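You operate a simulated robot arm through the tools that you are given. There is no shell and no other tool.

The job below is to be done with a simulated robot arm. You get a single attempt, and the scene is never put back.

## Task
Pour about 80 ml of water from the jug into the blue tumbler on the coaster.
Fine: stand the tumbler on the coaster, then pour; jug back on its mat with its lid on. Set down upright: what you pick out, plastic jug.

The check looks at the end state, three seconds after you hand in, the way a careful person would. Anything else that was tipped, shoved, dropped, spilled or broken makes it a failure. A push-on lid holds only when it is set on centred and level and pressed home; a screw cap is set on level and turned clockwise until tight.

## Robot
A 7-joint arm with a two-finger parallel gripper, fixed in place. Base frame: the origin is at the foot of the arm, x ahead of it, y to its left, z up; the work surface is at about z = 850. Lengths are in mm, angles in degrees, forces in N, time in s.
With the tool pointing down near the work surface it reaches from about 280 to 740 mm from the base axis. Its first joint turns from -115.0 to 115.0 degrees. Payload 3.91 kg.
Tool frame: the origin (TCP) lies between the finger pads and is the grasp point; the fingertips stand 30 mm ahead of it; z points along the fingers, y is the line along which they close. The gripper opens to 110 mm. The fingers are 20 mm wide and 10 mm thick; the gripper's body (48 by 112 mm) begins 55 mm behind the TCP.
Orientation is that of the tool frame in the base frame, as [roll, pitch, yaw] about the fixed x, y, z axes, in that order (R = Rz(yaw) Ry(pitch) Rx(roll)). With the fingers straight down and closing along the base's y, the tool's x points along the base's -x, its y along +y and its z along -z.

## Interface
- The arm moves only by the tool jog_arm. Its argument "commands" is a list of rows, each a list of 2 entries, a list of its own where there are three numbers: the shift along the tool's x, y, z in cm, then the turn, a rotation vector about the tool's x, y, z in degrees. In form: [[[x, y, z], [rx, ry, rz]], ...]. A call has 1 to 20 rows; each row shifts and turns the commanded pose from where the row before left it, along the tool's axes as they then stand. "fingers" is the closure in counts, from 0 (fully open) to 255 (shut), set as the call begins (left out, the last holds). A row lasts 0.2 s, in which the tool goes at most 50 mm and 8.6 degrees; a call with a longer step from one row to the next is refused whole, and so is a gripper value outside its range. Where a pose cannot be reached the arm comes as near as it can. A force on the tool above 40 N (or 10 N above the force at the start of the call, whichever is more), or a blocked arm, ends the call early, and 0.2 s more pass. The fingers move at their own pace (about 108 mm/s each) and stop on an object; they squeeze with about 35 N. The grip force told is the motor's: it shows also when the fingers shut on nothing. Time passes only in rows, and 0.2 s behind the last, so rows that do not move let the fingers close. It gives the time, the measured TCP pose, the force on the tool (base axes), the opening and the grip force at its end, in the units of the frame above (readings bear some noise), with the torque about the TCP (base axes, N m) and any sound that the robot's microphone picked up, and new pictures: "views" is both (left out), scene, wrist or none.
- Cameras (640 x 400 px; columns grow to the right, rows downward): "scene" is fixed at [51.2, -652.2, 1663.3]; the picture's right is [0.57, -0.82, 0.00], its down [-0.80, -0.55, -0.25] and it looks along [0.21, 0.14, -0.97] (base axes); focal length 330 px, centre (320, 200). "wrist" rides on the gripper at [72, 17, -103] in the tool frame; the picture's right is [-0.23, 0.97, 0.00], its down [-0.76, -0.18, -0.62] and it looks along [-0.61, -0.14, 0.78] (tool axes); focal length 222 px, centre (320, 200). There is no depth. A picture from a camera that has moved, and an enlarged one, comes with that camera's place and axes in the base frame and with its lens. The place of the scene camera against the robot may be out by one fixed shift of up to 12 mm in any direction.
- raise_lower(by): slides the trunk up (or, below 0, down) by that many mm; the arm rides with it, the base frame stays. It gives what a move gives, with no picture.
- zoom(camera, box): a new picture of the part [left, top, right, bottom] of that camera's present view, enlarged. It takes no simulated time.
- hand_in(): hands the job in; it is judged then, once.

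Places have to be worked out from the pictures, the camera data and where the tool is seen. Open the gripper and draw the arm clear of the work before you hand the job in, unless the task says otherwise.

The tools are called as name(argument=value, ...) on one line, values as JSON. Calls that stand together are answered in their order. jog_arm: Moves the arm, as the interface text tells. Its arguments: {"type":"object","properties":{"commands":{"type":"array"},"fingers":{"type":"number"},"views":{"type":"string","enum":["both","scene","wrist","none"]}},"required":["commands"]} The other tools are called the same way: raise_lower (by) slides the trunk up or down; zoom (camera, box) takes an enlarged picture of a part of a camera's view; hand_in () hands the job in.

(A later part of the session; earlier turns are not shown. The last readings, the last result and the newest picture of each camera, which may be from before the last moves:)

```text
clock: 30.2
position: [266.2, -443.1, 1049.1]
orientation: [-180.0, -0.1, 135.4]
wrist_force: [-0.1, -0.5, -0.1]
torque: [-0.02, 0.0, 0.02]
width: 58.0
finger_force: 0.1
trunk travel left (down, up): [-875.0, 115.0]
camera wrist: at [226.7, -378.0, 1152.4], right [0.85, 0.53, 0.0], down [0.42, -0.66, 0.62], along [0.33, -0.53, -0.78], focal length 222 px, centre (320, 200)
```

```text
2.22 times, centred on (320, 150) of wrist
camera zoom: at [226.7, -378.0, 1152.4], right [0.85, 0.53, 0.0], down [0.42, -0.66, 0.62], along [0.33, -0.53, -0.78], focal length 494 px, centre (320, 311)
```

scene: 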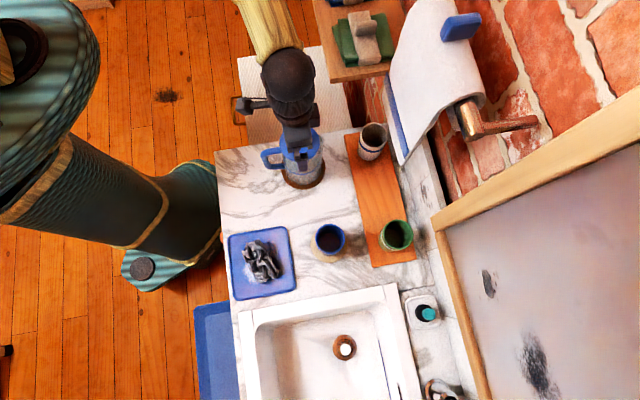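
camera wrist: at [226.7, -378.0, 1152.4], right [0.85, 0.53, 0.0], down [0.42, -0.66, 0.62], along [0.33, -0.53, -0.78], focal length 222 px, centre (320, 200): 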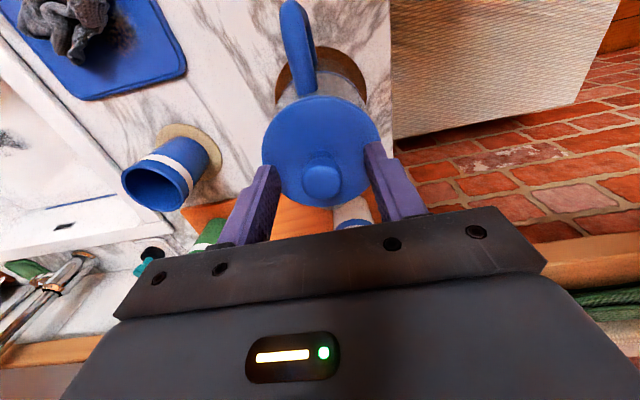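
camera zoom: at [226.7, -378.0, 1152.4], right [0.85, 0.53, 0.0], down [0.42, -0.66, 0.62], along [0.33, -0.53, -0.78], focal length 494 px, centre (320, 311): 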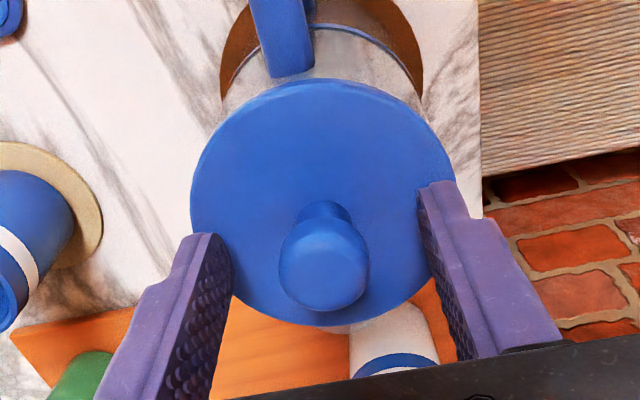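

The fingers are above the lid now, either side of the knob. I'll lower 4 mm and close on the knob.

jog_arm(commands=[[[0, 0, 0.4], [0, 0, 0]], [[0, 0, 0], [0, 0, 0]]], views="none")

jog_arm(commands=[[[0, 0, 0], [0, 0, 0]], [[0, 0, 0], [0, 0, 0]], [[0, 0, 0], [0, 0, 0]], [[0, 0, 0], [0, 0, 0]]], fingers=225, views="wrist")

zoom(camera="wrist", box=[200, 60, 440, 240])

```text
clock: 30.8
position: [265.8, -443.4, 1043.6]
orientation: [180.0, -0.2, 135.4]
wrist_force: [-0.4, 0.2, -0.2]
torque: [0.0, -0.01, 0.02]
width: 58.1
finger_force: 0.0
trunk travel left (down, up): [-875.0, 115.0]
```

```text
clock: 31.8
position: [266.8, -443.7, 1044.1]
orientation: [-180.0, -0.1, 135.4]
wrist_force: [-0.7, -0.2, -0.5]
torque: [0.01, 0.02, 0.0]
width: 24.4
finger_force: 35.0
trunk travel left (down, up): [-875.0, 115.0]
camera wrist: at [227.0, -378.2, 1148.3], right [0.85, 0.53, 0.0], down [0.42, -0.66, 0.62], along [0.33, -0.53, -0.78], focal length 222 px, centre (320, 200)
```

wrist: 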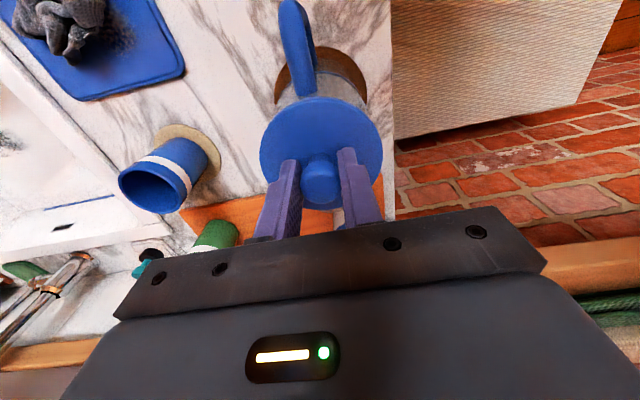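

```text
2.22 times, centred on (320, 150) of wrist
camera zoom: at [227.0, -378.2, 1148.3], right [0.85, 0.53, 0.0], down [0.42, -0.66, 0.62], along [0.33, -0.53, -0.78], focal length 494 px, centre (320, 311)
```

zoom: 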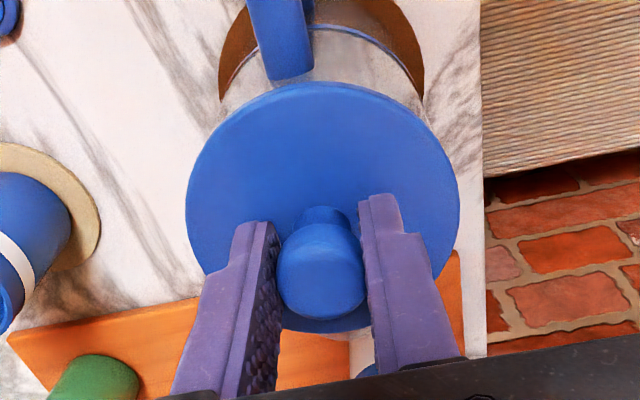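

I have the knob at 24.4 mm. I'll pull up slowly and read the force to see how the lid is held.

jog_arm(commands=[[[0, 0, -0.1], [0, 0, 0]], [[0, 0, -0.1], [0, 0, 0]], [[0, 0, -0.1], [0, 0, 0]]], views="wrist")

zoom(camera="wrist", box=[200, 60, 440, 240])

zoom(camera="scene", box=[240, 110, 360, 200])

```text
clock: 32.6
position: [266.0, -444.6, 1045.0]
orientation: [179.9, -0.1, 135.4]
wrist_force: [0.2, 1.2, -0.7]
torque: [0.01, 0.02, 0.04]
width: 24.6
finger_force: 34.9
trunk travel left (down, up): [-875.0, 115.0]
camera wrist: at [226.6, -378.9, 1150.6], right [0.85, 0.53, 0.0], down [0.42, -0.66, 0.62], along [0.33, -0.53, -0.78], focal length 222 px, centre (320, 200)
```

wrist: 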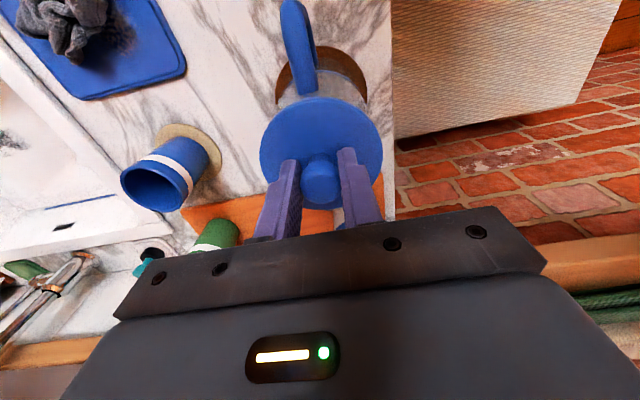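

```text
2.22 times, centred on (320, 150) of wrist
camera zoom: at [226.6, -378.9, 1150.6], right [0.85, 0.53, 0.0], down [0.42, -0.66, 0.62], along [0.33, -0.53, -0.78], focal length 494 px, centre (320, 311)
```

zoom: 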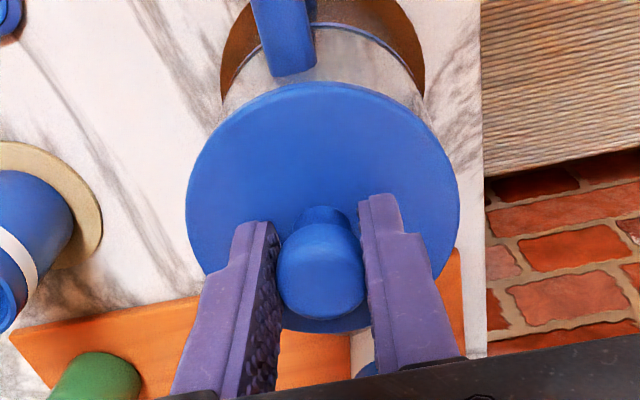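

```text
4.44 times, centred on (300, 155) of scene
camera zoom: at [51.2, -652.2, 1663.3], right [0.57, -0.82, 0.0], down [-0.8, -0.55, -0.25], along [0.21, 0.14, -0.97], focal length 1464 px, centre (409, 400)
```

zoom: 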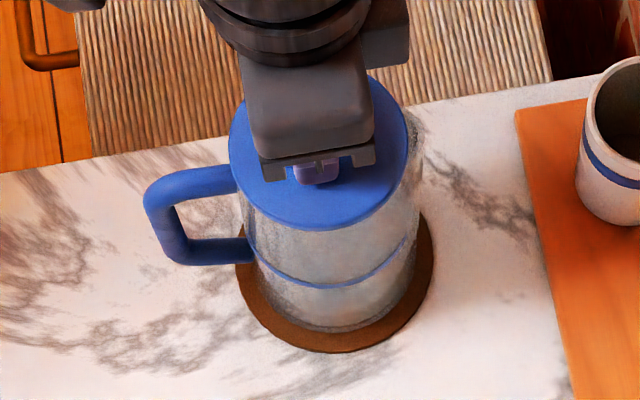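

The pull needed almost no force (about -0.7 N), so the lid lifts off freely. I'll continue up, slowly at first, then check that the jug stayed put.

jog_arm(commands=[[[0, 0, -0.2], [0, 0, 0]], [[0, 0, -0.3], [0, 0, 0]], [[0, 0, -0.5], [0, 0, 0]], [[0, 0, -0.5], [0, 0, 0]], [[0, 0, -0.5], [0, 0, 0]], [[0, 0, 0], [0, 0, 0]]])

zoom(camera="wrist", box=[200, 60, 440, 240])

zoom(camera="scene", box=[240, 110, 360, 200])

```text
clock: 34.0
position: [266.0, -442.7, 1066.2]
orientation: [180.0, -0.1, 135.4]
wrist_force: [0.2, 0.4, -0.5]
torque: [0.02, 0.02, -0.02]
width: 24.6
finger_force: 35.2
trunk travel left (down, up): [-875.0, 115.0]
camera wrist: at [226.4, -378.9, 1170.7], right [0.85, 0.53, 0.0], down [0.42, -0.66, 0.62], along [0.33, -0.53, -0.78], focal length 222 px, centre (320, 200)
```

scene: 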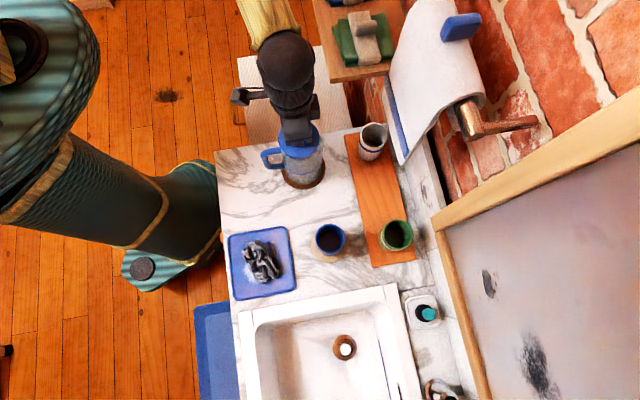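
wrist: 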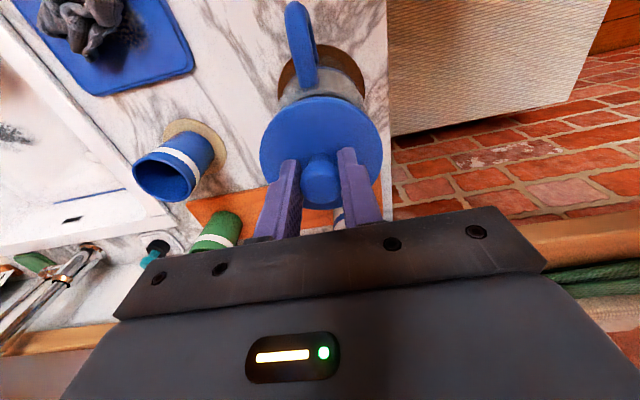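

```text
2.22 times, centred on (320, 150) of wrist
camera zoom: at [226.4, -378.9, 1170.7], right [0.85, 0.53, 0.0], down [0.42, -0.66, 0.62], along [0.33, -0.53, -0.78], focal length 494 px, centre (320, 311)
```

zoom: 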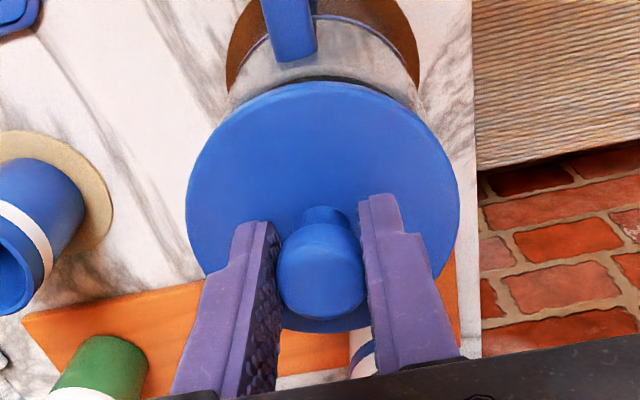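

```text
4.44 times, centred on (300, 155) of scene
camera zoom: at [51.2, -652.2, 1663.3], right [0.57, -0.82, 0.0], down [-0.8, -0.55, -0.25], along [0.21, 0.14, -0.97], focal length 1464 px, centre (409, 400)
```

zoom: 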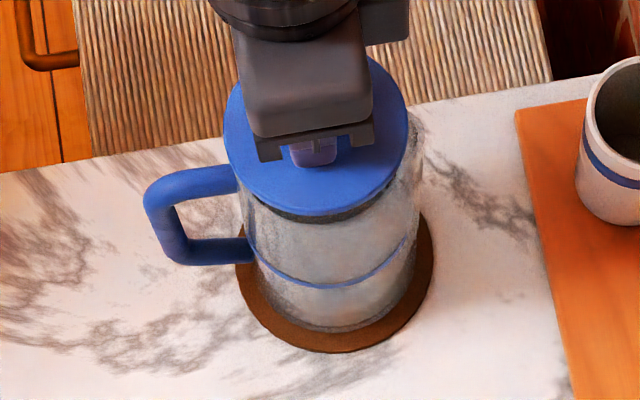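

The lid is off and the jug hasn't moved. When seated, the TCP was at about [266.4,-443.6,1044.1], which I'll use to put it back. I'll carry the lid to the clear marble between the jug and the coaster.

jog_arm(commands=[[[0, 0, -1.5], [0, 0, 0]], [[0, 0, -1.5], [0, 0, 0]], [[-1.525, -2.425, 0], [0, 0, 0]], [[-1.525, -2.425, 0], [0, 0, 0]], [[-1.525, -2.425, 0], [0, 0, 0]], [[-1.525, -2.425, 0], [0, 0, 0]], [[0, 0, 0], [0, 0, 0]], [[0, 0, 0], [0, 0, 0]]])

zoom(camera="scene", box=[230, 100, 410, 270])

zoom(camera="wrist", box=[200, 0, 440, 240])

```text
clock: 35.8
position: [241.4, -556.1, 1094.9]
orientation: [180.0, -0.2, 135.4]
wrist_force: [-0.9, 0.0, -1.8]
torque: [0.02, 0.0, -0.02]
width: 24.5
finger_force: 35.0
trunk travel left (down, up): [-875.0, 115.0]
camera wrist: at [202.6, -491.6, 1200.3], right [0.85, 0.53, 0.0], down [0.42, -0.66, 0.62], along [0.33, -0.53, -0.78], focal length 222 px, centre (320, 200)
```

scene: 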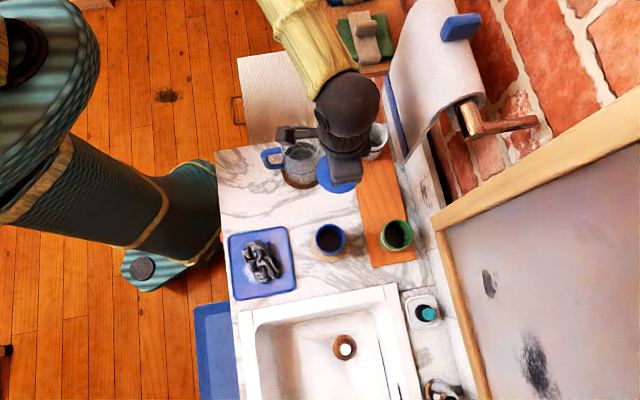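
wrist: 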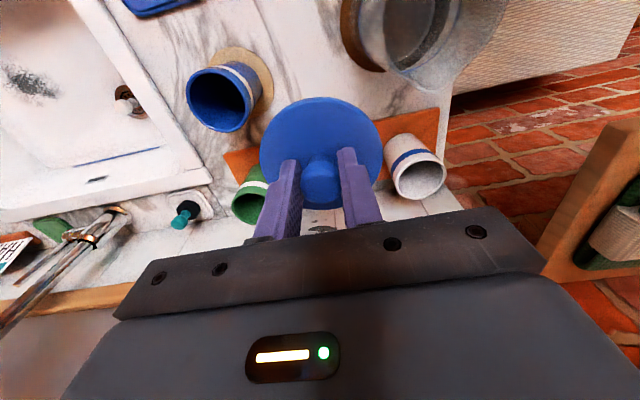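

```text
2.35 times, centred on (320, 185) of scene
camera zoom: at [51.2, -652.2, 1663.3], right [0.57, -0.82, 0.0], down [-0.8, -0.55, -0.25], along [0.21, 0.14, -0.97], focal length 775 px, centre (320, 235)
```

zoom: 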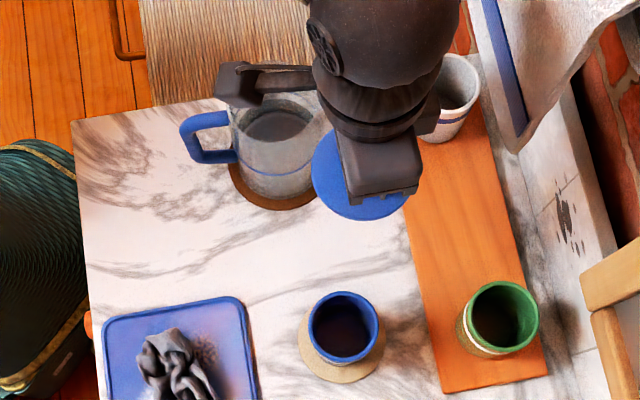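

```text
1.67 times, centred on (320, 120) of wrist
camera zoom: at [202.6, -491.6, 1200.3], right [0.85, 0.53, 0.0], down [0.42, -0.66, 0.62], along [0.33, -0.53, -0.78], focal length 370 px, centre (320, 333)
```

zoom: 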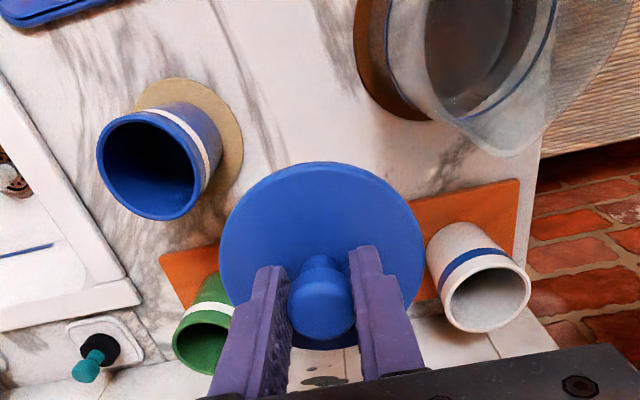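

With the lid off I can see the jug has a pour spout opposite its handle, pointing toward the wall, and the water sits near the blue line. I'll lower the lid toward the marble.

jog_arm(commands=[[[0, 0, 3.5], [0, 0, 0]], [[0, 0, 3.5], [0, 0, 0]], [[0, 0, 3.5], [0, 0, 0]], [[0, 0, 3.5], [0, 0, 0]], [[0, 0, 3.0], [0, 0, 0]], [[0, 0, 0], [0, 0, 0]], [[0, 0, 0], [0, 0, 0]]])

zoom(camera="scene", box=[230, 100, 410, 270])

zoom(camera="wrist", box=[200, 0, 500, 240])

```text
clock: 37.4
position: [241.6, -556.0, 925.7]
orientation: [180.0, -0.1, 135.4]
wrist_force: [0.0, -0.9, 0.3]
torque: [-0.03, -0.02, -0.03]
width: 24.5
finger_force: 34.6
trunk travel left (down, up): [-875.0, 115.0]
camera wrist: at [201.6, -490.7, 1030.5], right [0.85, 0.53, 0.0], down [0.42, -0.66, 0.62], along [0.33, -0.53, -0.78], focal length 222 px, centre (320, 200)
```

scene: 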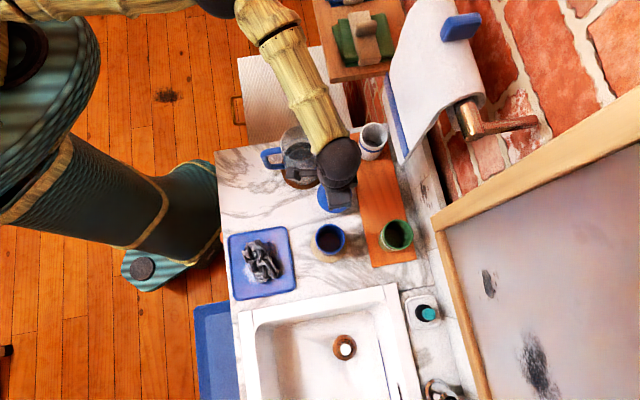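
wrist: 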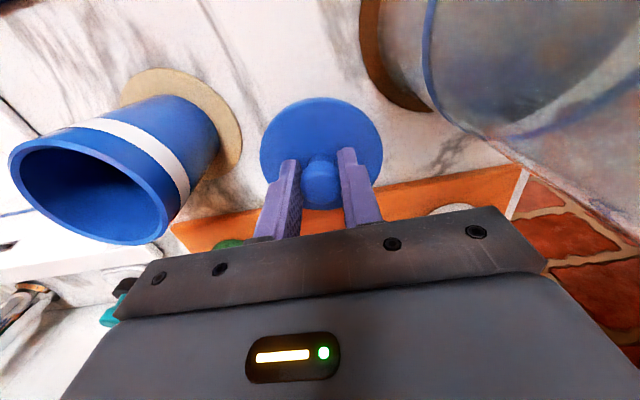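

```text
2.35 times, centred on (320, 185) of scene
camera zoom: at [51.2, -652.2, 1663.3], right [0.57, -0.82, 0.0], down [-0.8, -0.55, -0.25], along [0.21, 0.14, -0.97], focal length 775 px, centre (320, 235)
```

zoom: 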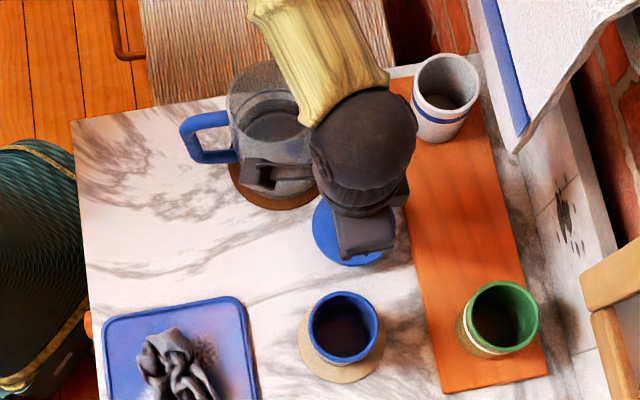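

```text
1.67 times, centred on (350, 120) of wrist
camera zoom: at [201.6, -490.7, 1030.5], right [0.85, 0.53, 0.0], down [0.42, -0.66, 0.62], along [0.33, -0.53, -0.78], focal length 370 px, centre (270, 333)
```

zoom: 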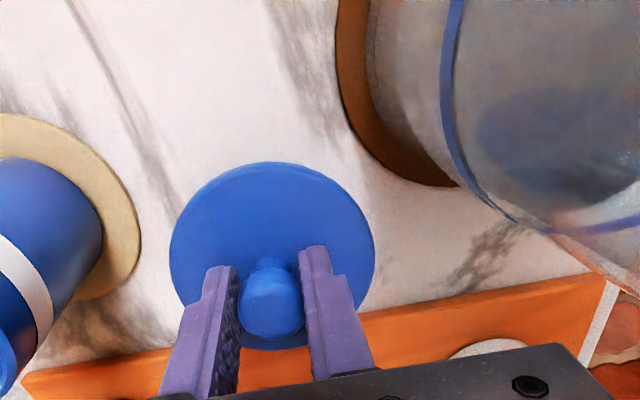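

The wrist camera mount is fairly near the jug, so I'll shift the lid 6 mm away from it and keep lowering carefully.

jog_arm(commands=[[[0, -0.6, 0], [0, 0, 0]], [[0, 0, 0.6], [0, 0, 0]], [[0, 0, 0.6], [0, 0, 0]], [[0, 0, 0.3], [0, 0, 0]], [[0, 0, 0], [0, 0, 0]]])

zoom(camera="wrist", box=[200, 0, 500, 240])

```text
clock: 38.6
position: [236.4, -558.9, 910.3]
orientation: [-179.9, -0.1, 135.4]
wrist_force: [-0.3, 0.0, -0.6]
torque: [-0.01, 0.01, -0.01]
width: 24.6
finger_force: 35.6
trunk travel left (down, up): [-875.0, 115.0]
camera wrist: at [197.6, -494.3, 1015.8], right [0.85, 0.53, 0.0], down [0.42, -0.66, 0.62], along [0.33, -0.53, -0.78], focal length 222 px, centre (320, 200)
```

scene: 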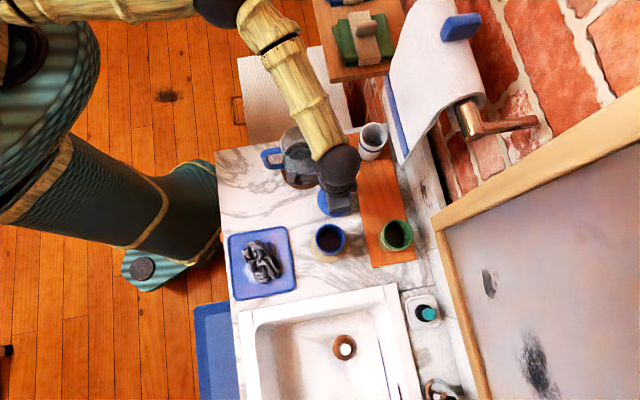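
wrist: 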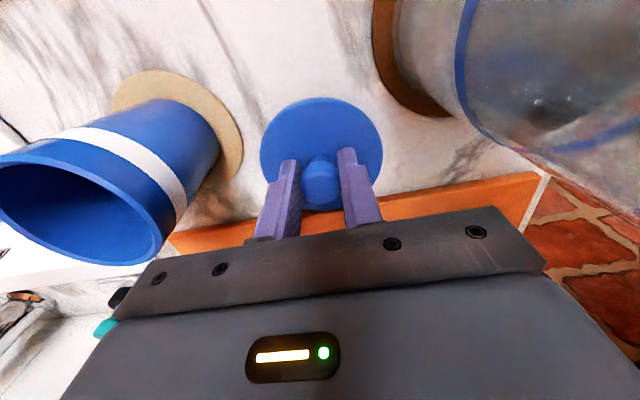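

```text
1.67 times, centred on (350, 120) of wrist
camera zoom: at [197.6, -494.3, 1015.8], right [0.85, 0.53, 0.0], down [0.42, -0.66, 0.62], along [0.33, -0.53, -0.78], focal length 370 px, centre (270, 333)
```

zoom: 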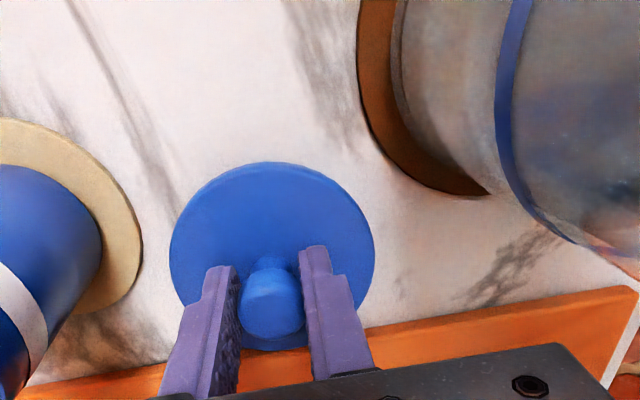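

No contact at TCP z=910 and there's good clearance all round. I'll go down in 2 mm steps.

jog_arm(commands=[[[0, 0, 0.2], [0, 0, 0]], [[0, 0, 0.2], [0, 0, 0]], [[0, 0, 0.2], [0, 0, 0]], [[0, 0, 0.2], [0, 0, 0]], [[0, 0, 0], [0, 0, 0]]], views="none")

jog_arm(commands=[[[0, 0, 0.15], [0, 0, 0]], [[0, 0, 0.15], [0, 0, 0]], [[0, 0, 0], [0, 0, 0]]], views="wrist")

```text
clock: 39.8
position: [237.5, -559.7, 902.4]
orientation: [-180.0, -0.1, 135.4]
wrist_force: [-0.2, 0.3, -1.0]
torque: [0.01, -0.01, 0.01]
width: 24.5
finger_force: 34.9
trunk travel left (down, up): [-875.0, 115.0]
```

```text
clock: 40.6
position: [237.1, -559.5, 900.9]
orientation: [180.0, -0.2, 135.3]
wrist_force: [-1.1, -0.4, -0.2]
torque: [0.01, -0.01, -0.03]
width: 24.5
finger_force: 34.9
trunk travel left (down, up): [-875.0, 115.0]
camera wrist: at [197.5, -494.2, 1004.1], right [0.85, 0.53, 0.0], down [0.42, -0.66, 0.62], along [0.33, -0.53, -0.78], focal length 222 px, centre (320, 200)
```

wrist: 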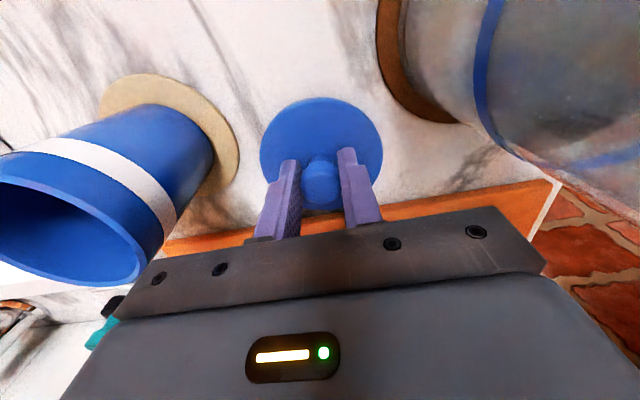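

Still no contact at about z=900. Continuing in small steps.

jog_arm(commands=[[[0, 0, 0.15], [0, 0, 0]], [[0, 0, 0.15], [0, 0, 0]], [[0, 0, 0], [0, 0, 0]]], views="none")

jog_arm(commands=[[[0, 0, 0.15], [0, 0, 0]], [[0, 0, 0.1], [0, 0, 0]], [[0, 0, 0], [0, 0, 0]]], views="wrist")

zoom(camera="wrist", box=[200, 60, 440, 240])

```text
clock: 41.4
position: [237.2, -558.8, 898.9]
orientation: [-179.9, 0.2, 135.5]
wrist_force: [0.2, 0.6, 16.9]
torque: [0.16, 0.05, 0.0]
width: 24.4
finger_force: 34.7
trunk travel left (down, up): [-875.0, 115.0]
```

```text
clock: 42.2
position: [238.1, -559.5, 897.6]
orientation: [-179.8, 0.1, 135.5]
wrist_force: [1.1, -2.4, 30.2]
torque: [-0.09, -0.11, -0.01]
width: 24.5
finger_force: 34.9
trunk travel left (down, up): [-875.0, 115.0]
camera wrist: at [197.3, -493.8, 1001.4], right [0.85, 0.53, 0.0], down [0.42, -0.66, 0.63], along [0.33, -0.53, -0.78], focal length 222 px, centre (320, 200)
```

wrist: 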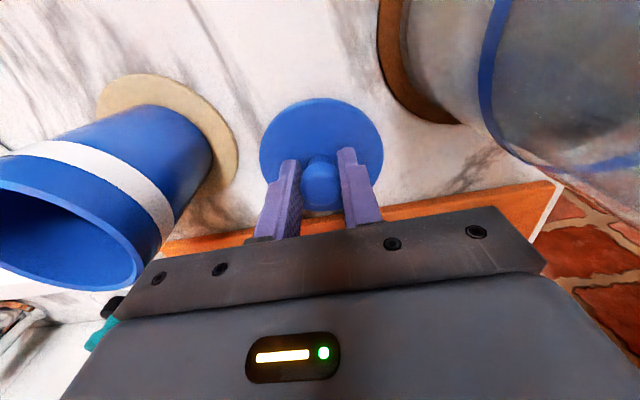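

```text
2.22 times, centred on (320, 150) of wrist
camera zoom: at [197.3, -493.8, 1001.4], right [0.85, 0.53, 0.0], down [0.42, -0.66, 0.63], along [0.33, -0.53, -0.78], focal length 494 px, centre (320, 311)
```

zoom: 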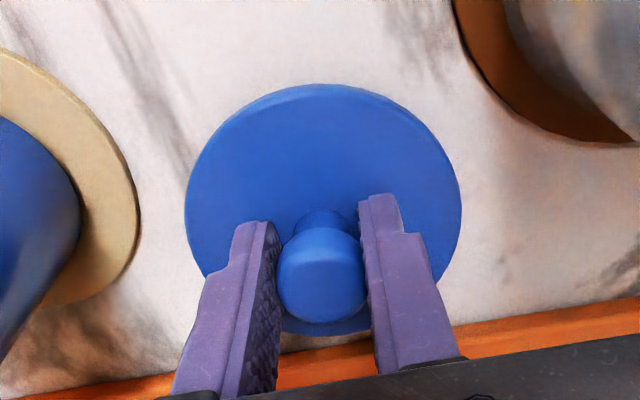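

The lid is resting on the marble (contact at TCP z≈899.5). I'll relieve the force by raising 3 mm, and then open the fingers.

jog_arm(commands=[[[0, 0, -0.15], [0, 0, 0]], [[0, 0, -0.15], [0, 0, 0]], [[0, 0, 0], [0, 0, 0]]], views="none")

jog_arm(commands=[[[0, 0, 0], [0, 0, 0]], [[0, 0, 0], [0, 0, 0]], [[0, 0, 0], [0, 0, 0]]], fingers=125, views="wrist")

```text
clock: 43.0
position: [235.7, -558.3, 897.4]
orientation: [180.0, -0.2, 135.4]
wrist_force: [3.8, -4.6, 14.6]
torque: [-0.28, -0.25, -0.03]
width: 24.8
finger_force: 35.0
trunk travel left (down, up): [-875.0, 115.0]
```

```text
clock: 43.8
position: [236.5, -559.7, 896.7]
orientation: [180.0, -0.1, 135.5]
wrist_force: [0.1, -0.1, 0.0]
torque: [0.02, 0.01, -0.03]
width: 56.1
finger_force: 0.0
trunk travel left (down, up): [-875.0, 115.0]
camera wrist: at [197.0, -494.3, 1001.6], right [0.85, 0.53, 0.0], down [0.42, -0.66, 0.62], along [0.33, -0.53, -0.78], focal length 222 px, centre (320, 200)
```

wrist: 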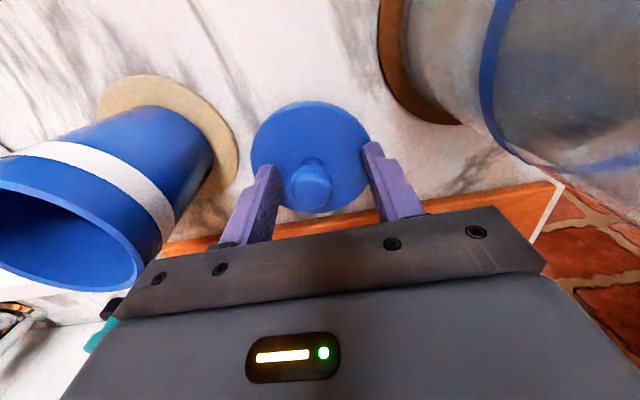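

The lid shifted a little on release. I'll zoom to check it's lying flat.

zoom(camera="wrist", box=[200, 60, 440, 240])

zoom(camera="scene", box=[270, 120, 390, 230])

```text
2.22 times, centred on (320, 150) of wrist
camera zoom: at [197.0, -494.3, 1001.6], right [0.85, 0.53, 0.0], down [0.42, -0.66, 0.62], along [0.33, -0.53, -0.78], focal length 494 px, centre (320, 311)
```

zoom: 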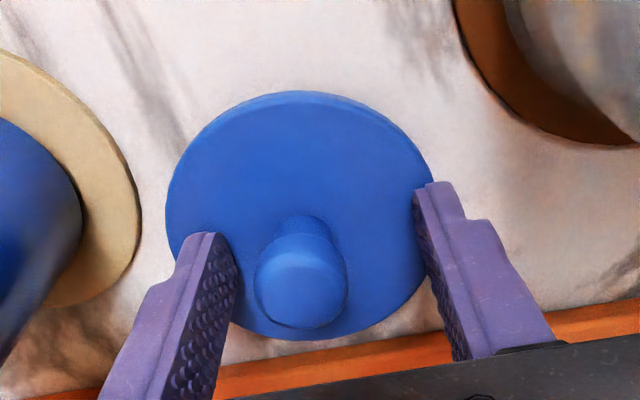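

```text
3.64 times, centred on (330, 175) of scene
camera zoom: at [51.2, -652.2, 1663.3], right [0.57, -0.82, 0.0], down [-0.8, -0.55, -0.25], along [0.21, 0.14, -0.97], focal length 1198 px, centre (284, 291)
```

zoom: 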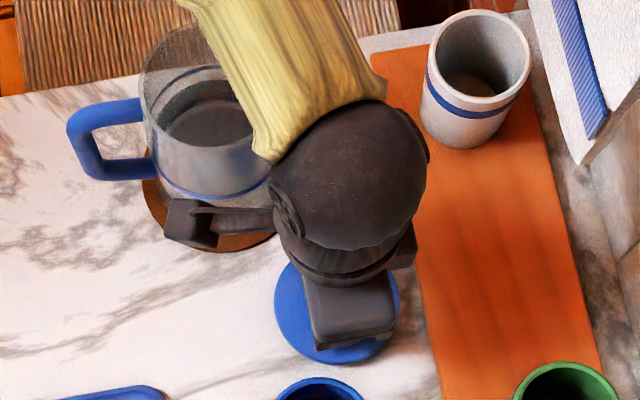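

I'll raise the hand clear to get an unobstructed look at the lid.

jog_arm(commands=[[[0, 0, -0.5], [0, 0, 0]], [[0, 0, -1.5], [0, 0, 0]], [[0, 0, -2], [0, 0, 0]], [[0, 0, -2], [0, 0, 0]], [[0, 0, 0], [0, 0, 0]]])

zoom(camera="wrist", box=[200, 20, 440, 200])

```text
clock: 45.0
position: [237.2, -560.3, 957.3]
orientation: [180.0, -0.1, 135.3]
wrist_force: [-0.1, -0.4, 0.0]
torque: [-0.02, 0.01, 0.02]
width: 56.1
finger_force: 0.0
trunk travel left (down, up): [-875.0, 115.0]
camera wrist: at [197.6, -495.4, 1061.2], right [0.85, 0.53, 0.0], down [0.42, -0.66, 0.62], along [0.33, -0.53, -0.78], focal length 222 px, centre (320, 200)
```

scene: 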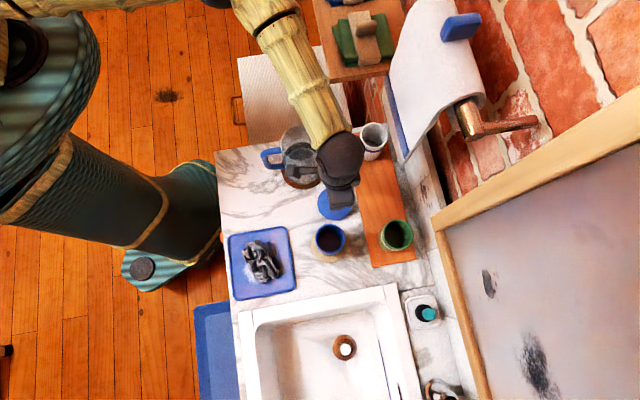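
wrist: 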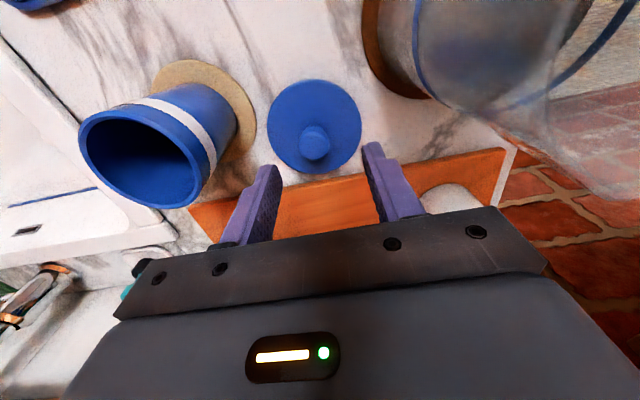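

```text
2.22 times, centred on (320, 110) of wrist
camera zoom: at [197.6, -495.4, 1061.2], right [0.85, 0.53, 0.0], down [0.42, -0.66, 0.62], along [0.33, -0.53, -0.78], focal length 494 px, centre (320, 400)
```

zoom: 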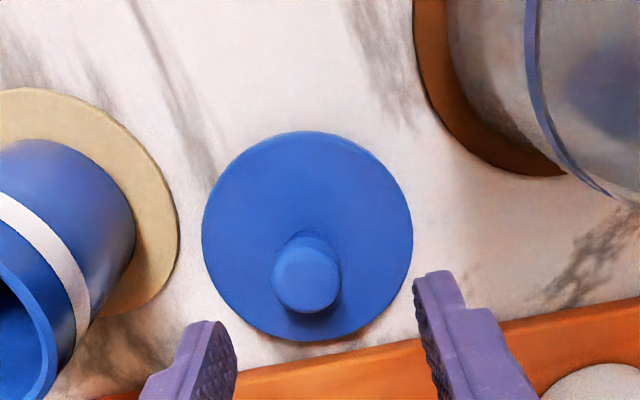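

The lid lies flat at about [232,-559]. Next I'll check whether the arm can take the side-grasp pose for the jug (tool horizontal, coming from the +x+y side), testing high up in free space first and moving above everything.

jog_arm(commands=[[[0, 0, -4.77], [0, 0, 0]], [[0, 0, -4.77], [0, 0, 0]], [[0, 0, -4.77], [0, 0, 0]], [[1.9, 3.14, 0], [0, 0, 0]], [[1.9, 3.14, 0], [0, 0, 0]], [[1.9, 3.14, 0], [0, 0, 0]], [[1.9, 3.14, 0], [0, 0, 0]], [[1.9, 3.14, 0], [0, 0, 0]], [[1.9, 3.14, 0], [0, 0, 0]], [[0, 0, 0], [0, 0, 0]]], fingers=0)

zoom(camera="wrist", box=[150, 0, 450, 200])

zoom(camera="scene", box=[240, 110, 400, 270])

```text
clock: 47.2
position: [287.5, -348.9, 1100.9]
orientation: [180.0, -0.1, 135.4]
wrist_force: [0.0, -0.4, -0.5]
torque: [0.0, 0.03, 0.01]
width: 110.0
finger_force: 0.0
trunk travel left (down, up): [-875.0, 115.0]
camera wrist: at [249.4, -284.3, 1206.0], right [0.85, 0.53, 0.0], down [0.42, -0.66, 0.62], along [0.33, -0.53, -0.78], focal length 222 px, centre (320, 200)
```

scene: 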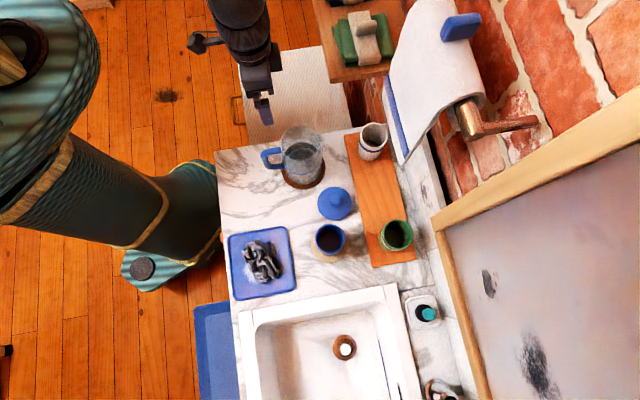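
wrist: 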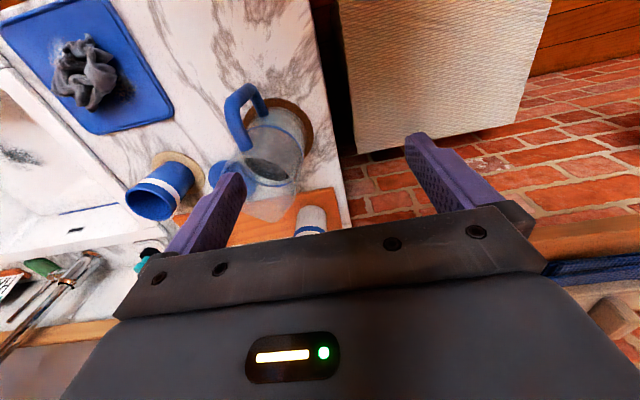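

```text
2.00 times, centred on (300, 100) of wrist
camera zoom: at [249.4, -284.3, 1206.0], right [0.85, 0.53, 0.0], down [0.42, -0.66, 0.62], along [0.33, -0.53, -0.78], focal length 444 px, centre (360, 400)
```

zoom: 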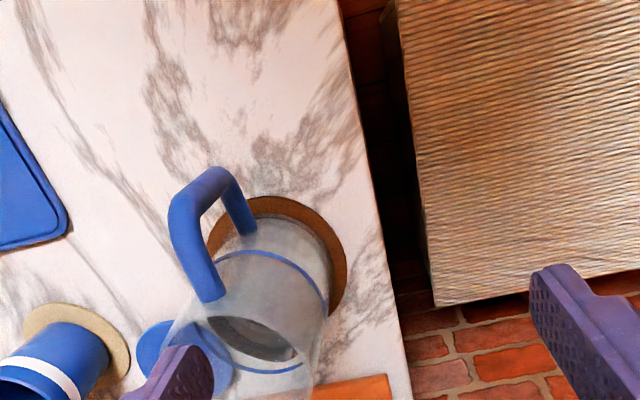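

```text
2.50 times, centred on (320, 190) of scene
camera zoom: at [51.2, -652.2, 1663.3], right [0.57, -0.82, 0.0], down [-0.8, -0.55, -0.25], along [0.21, 0.14, -0.97], focal length 824 px, centre (320, 225)
```

zoom: 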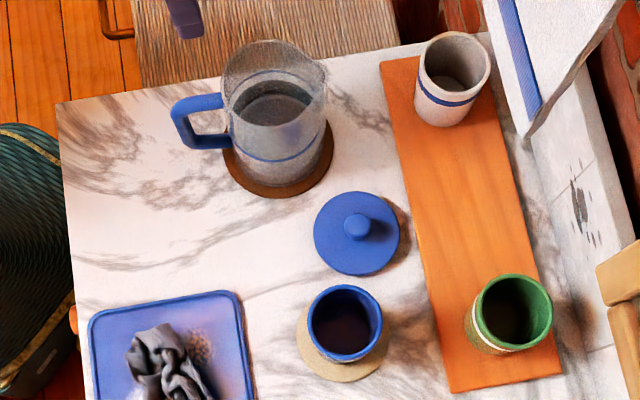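

The lid sits flat, and the spout points toward the wall (+e2). I'll zoom into the jug for the water level and handle dimensions.

zoom(camera="scene", box=[255, 115, 335, 195])

zoom(camera="wrist", box=[200, 70, 340, 230])

```text
5.00 times, centred on (295, 155) of scene
camera zoom: at [51.2, -652.2, 1663.3], right [0.57, -0.82, 0.0], down [-0.8, -0.55, -0.25], along [0.21, 0.14, -0.97], focal length 1647 px, centre (445, 425)
```

zoom: 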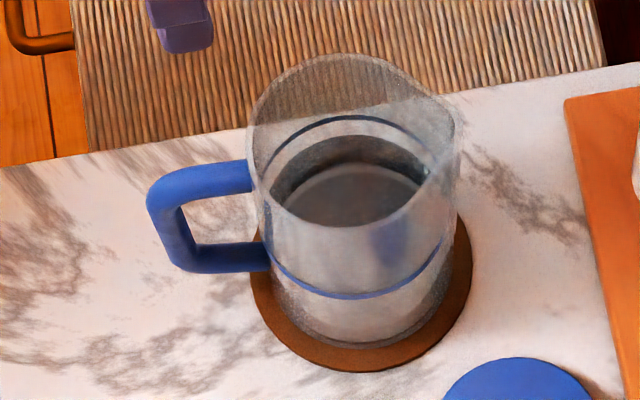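

```text
2.50 times, centred on (270, 150) of wrist
camera zoom: at [249.4, -284.3, 1206.0], right [0.85, 0.53, 0.0], down [0.42, -0.66, 0.62], along [0.33, -0.53, -0.78], focal length 555 px, centre (445, 325)
```

zoom: 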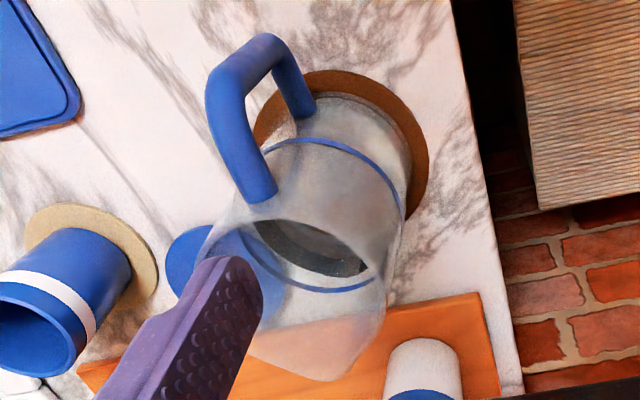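

The body is about 86 mm across with its rim at z≈1008. The water surface is about 57 mm above the bottom, roughly 290 ml. Now I'll test the side-grasp orientation here: first yaw -90° about the tool axis.

jog_arm(commands=[[[0, 0, 0], [0, 0, -8.2]], [[0, 0, 0], [0, 0, -8.2]], [[0, 0, 0], [0, 0, -8.2]], [[0, 0, 0], [0, 0, -8.2]], [[0, 0, 0], [0, 0, -8.2]], [[0, 0, 0], [0, 0, -8.2]], [[0, 0, 0], [0, 0, -8.2]], [[0, 0, 0], [0, 0, -8.2]], [[0, 0, 0], [0, 0, -8.2]], [[0, 0, 0], [0, 0, -8.2]], [[0, 0, 0], [0, 0, -7.6]], [[0, 0, 0], [0, 0, 0]]], views="none")

```text
clock: 49.8
position: [288.2, -345.9, 1099.3]
orientation: [179.9, -0.1, -134.9]
wrist_force: [-0.7, -0.6, -0.5]
torque: [0.04, -0.02, 0.01]
width: 109.8
finger_force: 0.0
trunk travel left (down, up): [-875.0, 115.0]
```

The yaw is reached. Now I'll tilt the tool toward horizontal, halfway first.

jog_arm(commands=[[[0, 0, 0], [0, 8.2, 0]], [[0, 0, 0], [0, 8.2, 0]], [[0, 0, 0], [0, 8.2, 0]], [[0, 0, 0], [0, 8.2, 0]], [[0, 0, 0], [0, 8.2, 0]], [[0, 0, 0], [0, 8.2, 0]], [[0, 0, 0], [0, 0, 0]], [[0, 0, 0], [0, 0, 0]]])

```text
clock: 51.6
position: [289.0, -344.6, 1100.3]
orientation: [179.8, -49.3, -134.9]
wrist_force: [0.6, 0.7, -0.6]
torque: [-0.04, 0.02, -0.01]
width: 110.2
finger_force: 0.0
trunk travel left (down, up): [-875.0, 115.0]
camera wrist: at [299.2, -309.4, 1224.0], right [-0.58, 0.79, -0.17], down [0.81, 0.56, -0.17], along [-0.04, -0.24, -0.97], focal length 222 px, centre (320, 200)
```

scene: 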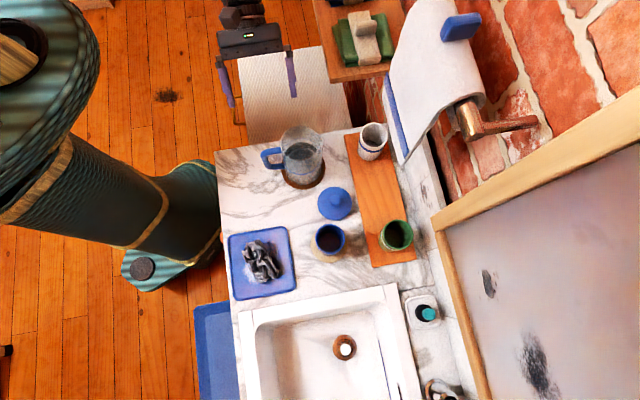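
wrist: 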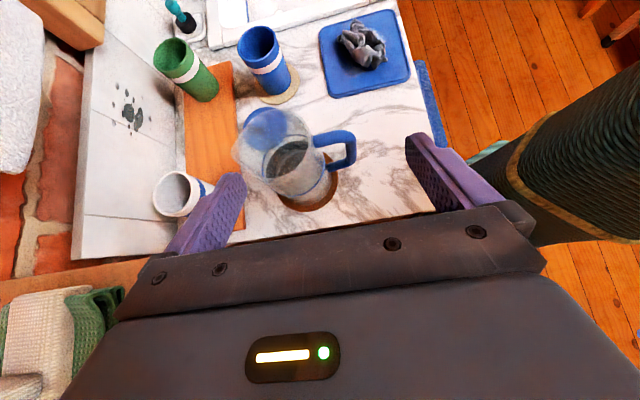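

Halfway there with no reach warning. Continuing toward horizontal.

jog_arm(commands=[[[0, 0, 0], [0, 8.2, 0]], [[0, 0, 0], [0, 8.2, 0]], [[0, 0, 0], [0, 8.2, 0]], [[0, 0, 0], [0, 8.2, 0]], [[0, 0, 0], [0, 7.8, 0]], [[0, 0, 0], [0, 0, 0]], [[0, 0, 0], [0, 0, 0]]])

```text
clock: 52.9
position: [320.3, -330.9, 1116.7]
orientation: [-160.7, -77.4, -154.7]
wrist_force: [0.1, 0.7, 0.4]
torque: [0.01, 0.0, 0.0]
width: 109.9
finger_force: 0.1
trunk travel left (down, up): [-875.0, 115.0]
stopped in row 6: the arm was blocked; the commanded pose is now the measured one
camera wrist: at [365.6, -252.8, 1209.2], right [-0.63, 0.72, -0.29], down [0.7, 0.38, -0.6], along [-0.32, -0.59, -0.74], focal length 222 px, centre (320, 200)
```

scene: 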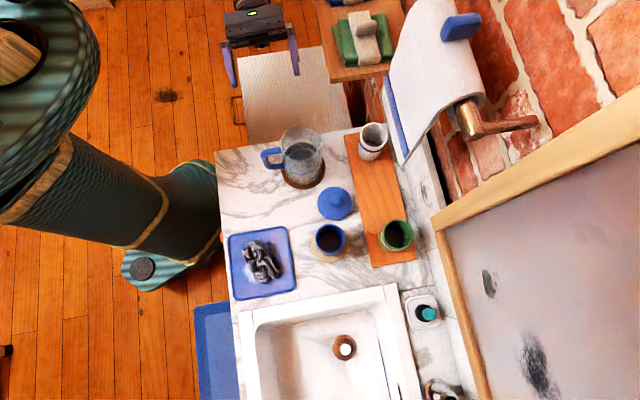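
wrist: 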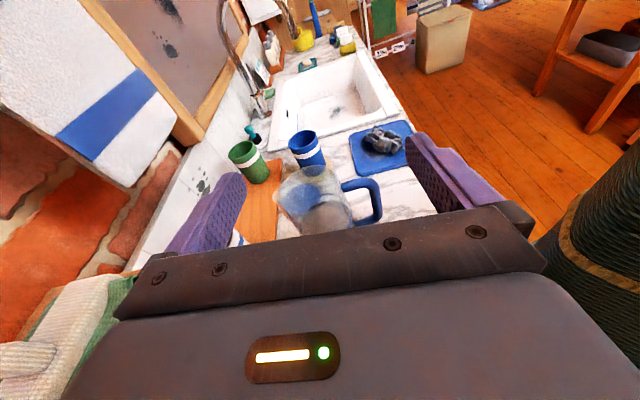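

The arm was blocked about 12° short of fully horizontal, so a tool angle about 30° below horizontal is the workable choice. I'll set exactly that and move over open counter to test the pouring roll with an empty hand.

jog_arm(commands=[[[0, 0, 0], [-0.24, -6.04, -1.39]], [[0, 0, 0], [-0.24, -6.04, -1.39]], [[0, 0, 0], [-0.24, -6.04, -1.39]], [[2.474, 0.313, 3.343], [0, 0, 0]], [[2.474, 0.313, 3.343], [0, 0, 0]], [[2.474, 0.313, 3.343], [0, 0, 0]], [[2.474, 0.313, 3.343], [0, 0, 0]], [[2.474, 0.313, 3.343], [0, 0, 0]], [[2.474, 0.313, 3.343], [0, 0, 0]], [[2.474, 0.313, 3.343], [0, 0, 0]], [[0, 0, 0], [0, 0, 0]], [[0, 0, 0], [0, 0, 0]]])

```text
clock: 55.5
position: [101.4, -522.4, 1149.9]
orientation: [179.6, -60.3, -134.7]
wrist_force: [0.3, 0.6, 0.5]
torque: [-0.01, 0.0, -0.02]
width: 110.0
finger_force: 0.2
trunk travel left (down, up): [-875.0, 115.0]
camera wrist: at [127.1, -470.7, 1265.6], right [-0.61, 0.77, -0.19], down [0.77, 0.53, -0.35], along [-0.17, -0.37, -0.91], focal length 222 px, centre (320, 200)
```

scene: 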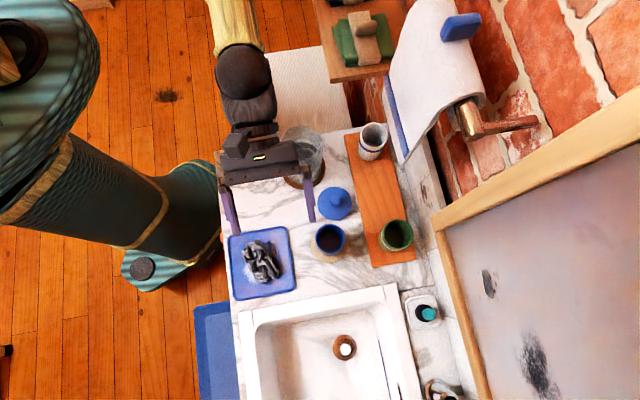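
wrist: 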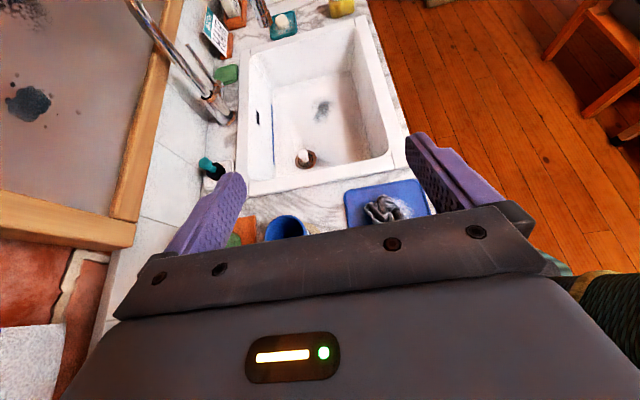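

The orientation is exact. I'll test the pour rotation: 72° about the horizontal e1 axis, top toward the wall, in place.

jog_arm(commands=[[[0, 0, 0], [-4.0, 0, -6.93]], [[0, 0, 0], [-4.0, 0, -6.93]], [[0, 0, 0], [-4.0, 0, -6.93]], [[0, 0, 0], [-4.0, 0, -6.93]], [[0, 0, 0], [-4.0, 0, -6.93]], [[0, 0, 0], [-4.0, 0, -6.93]], [[0, 0, 0], [-4.0, 0, -6.93]], [[0, 0, 0], [-4.0, 0, -6.93]], [[0, 0, 0], [-4.0, 0, -6.93]], [[0, 0, 0], [0, 0, 0]], [[0, 0, 0], [0, 0, 0]]])

```text
clock: 57.9
position: [100.8, -521.9, 1151.3]
orientation: [98.8, -15.6, -76.1]
wrist_force: [0.6, -0.4, -0.5]
torque: [-0.02, 0.03, 0.01]
width: 109.8
finger_force: 0.0
trunk travel left (down, up): [-875.0, 115.0]
camera wrist: at [212.0, -554.6, 1203.1], right [-0.26, 0.43, 0.87], down [0.45, 0.85, -0.28], along [-0.85, 0.32, -0.41], focal length 222 px, centre (320, 200)
```

scene: 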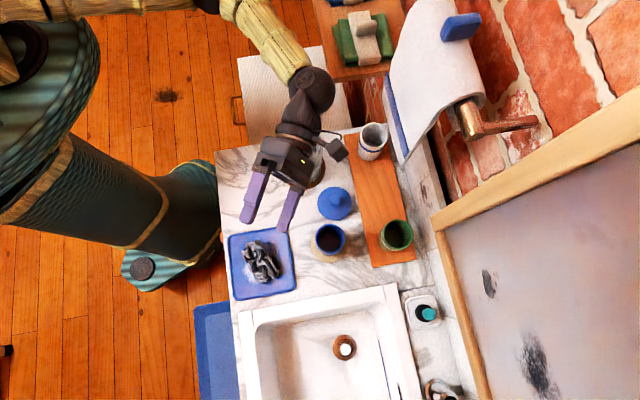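
wrist: 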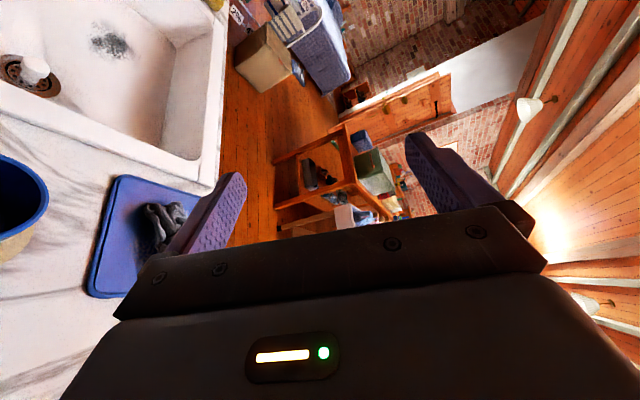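

The full pour rotation is reachable here. I'll rotate back upright and travel high across to the pre-grasp side of the jug, staying clear of the shelf at e2≈585.

jog_arm(commands=[[[0, 0, 0], [4.0, 0, 6.93]], [[0, 0, 0], [4.0, 0, 6.93]], [[0, 0, 0], [4.0, 0, 6.93]], [[0, 0, 0], [4.0, 0, 6.93]], [[0, 0, 0], [4.0, 0, 6.93]], [[0, 0, 0], [4.0, 0, 6.93]], [[0, 0, 0], [4.0, 0, 6.93]], [[0, 0, 0], [4.0, 0, 6.93]], [[0, 0, 0], [4.0, 0, 6.93]], [[-1.88, -0.494, -3.255], [0, 0, 0]], [[-1.88, -0.494, -3.255], [0, 0, 0]], [[-1.88, -0.494, -3.255], [0, 0, 0]], [[-1.88, -0.494, -3.255], [0, 0, 0]], [[-1.88, -0.494, -3.255], [0, 0, 0]], [[-1.88, -0.494, -3.255], [0, 0, 0]], [[-1.88, -0.494, -3.255], [0, 0, 0]], [[-1.88, -0.494, -3.255], [0, 0, 0]], [[0, 0, 0], [0, 0, 0]], [[0, 0, 0], [0, 0, 0]]])

```text
clock: 61.9
position: [339.6, -336.2, 1149.1]
orientation: [179.8, -60.4, -134.6]
wrist_force: [0.3, 0.3, 0.7]
torque: [-0.01, 0.01, -0.01]
width: 110.1
finger_force: 0.1
trunk travel left (down, up): [-875.0, 115.0]
camera wrist: at [365.8, -282.9, 1264.8], right [-0.61, 0.77, -0.19], down [0.77, 0.53, -0.35], along [-0.17, -0.37, -0.91], focal length 222 px, centre (320, 200)
```

scene: 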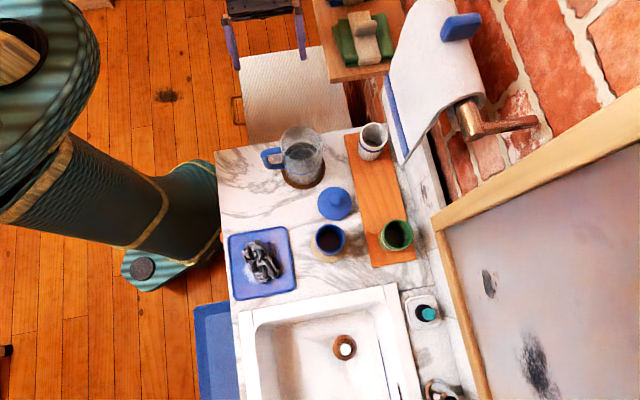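
wrist: 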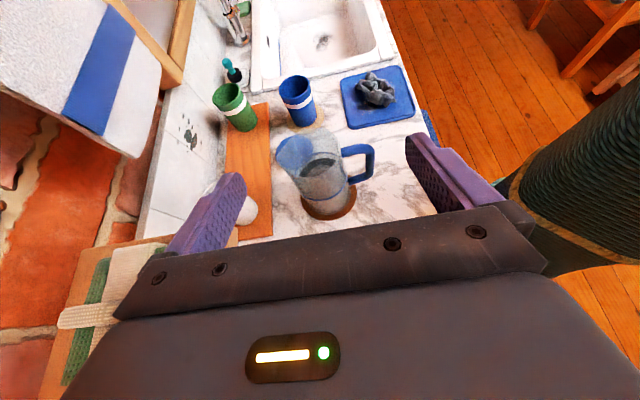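

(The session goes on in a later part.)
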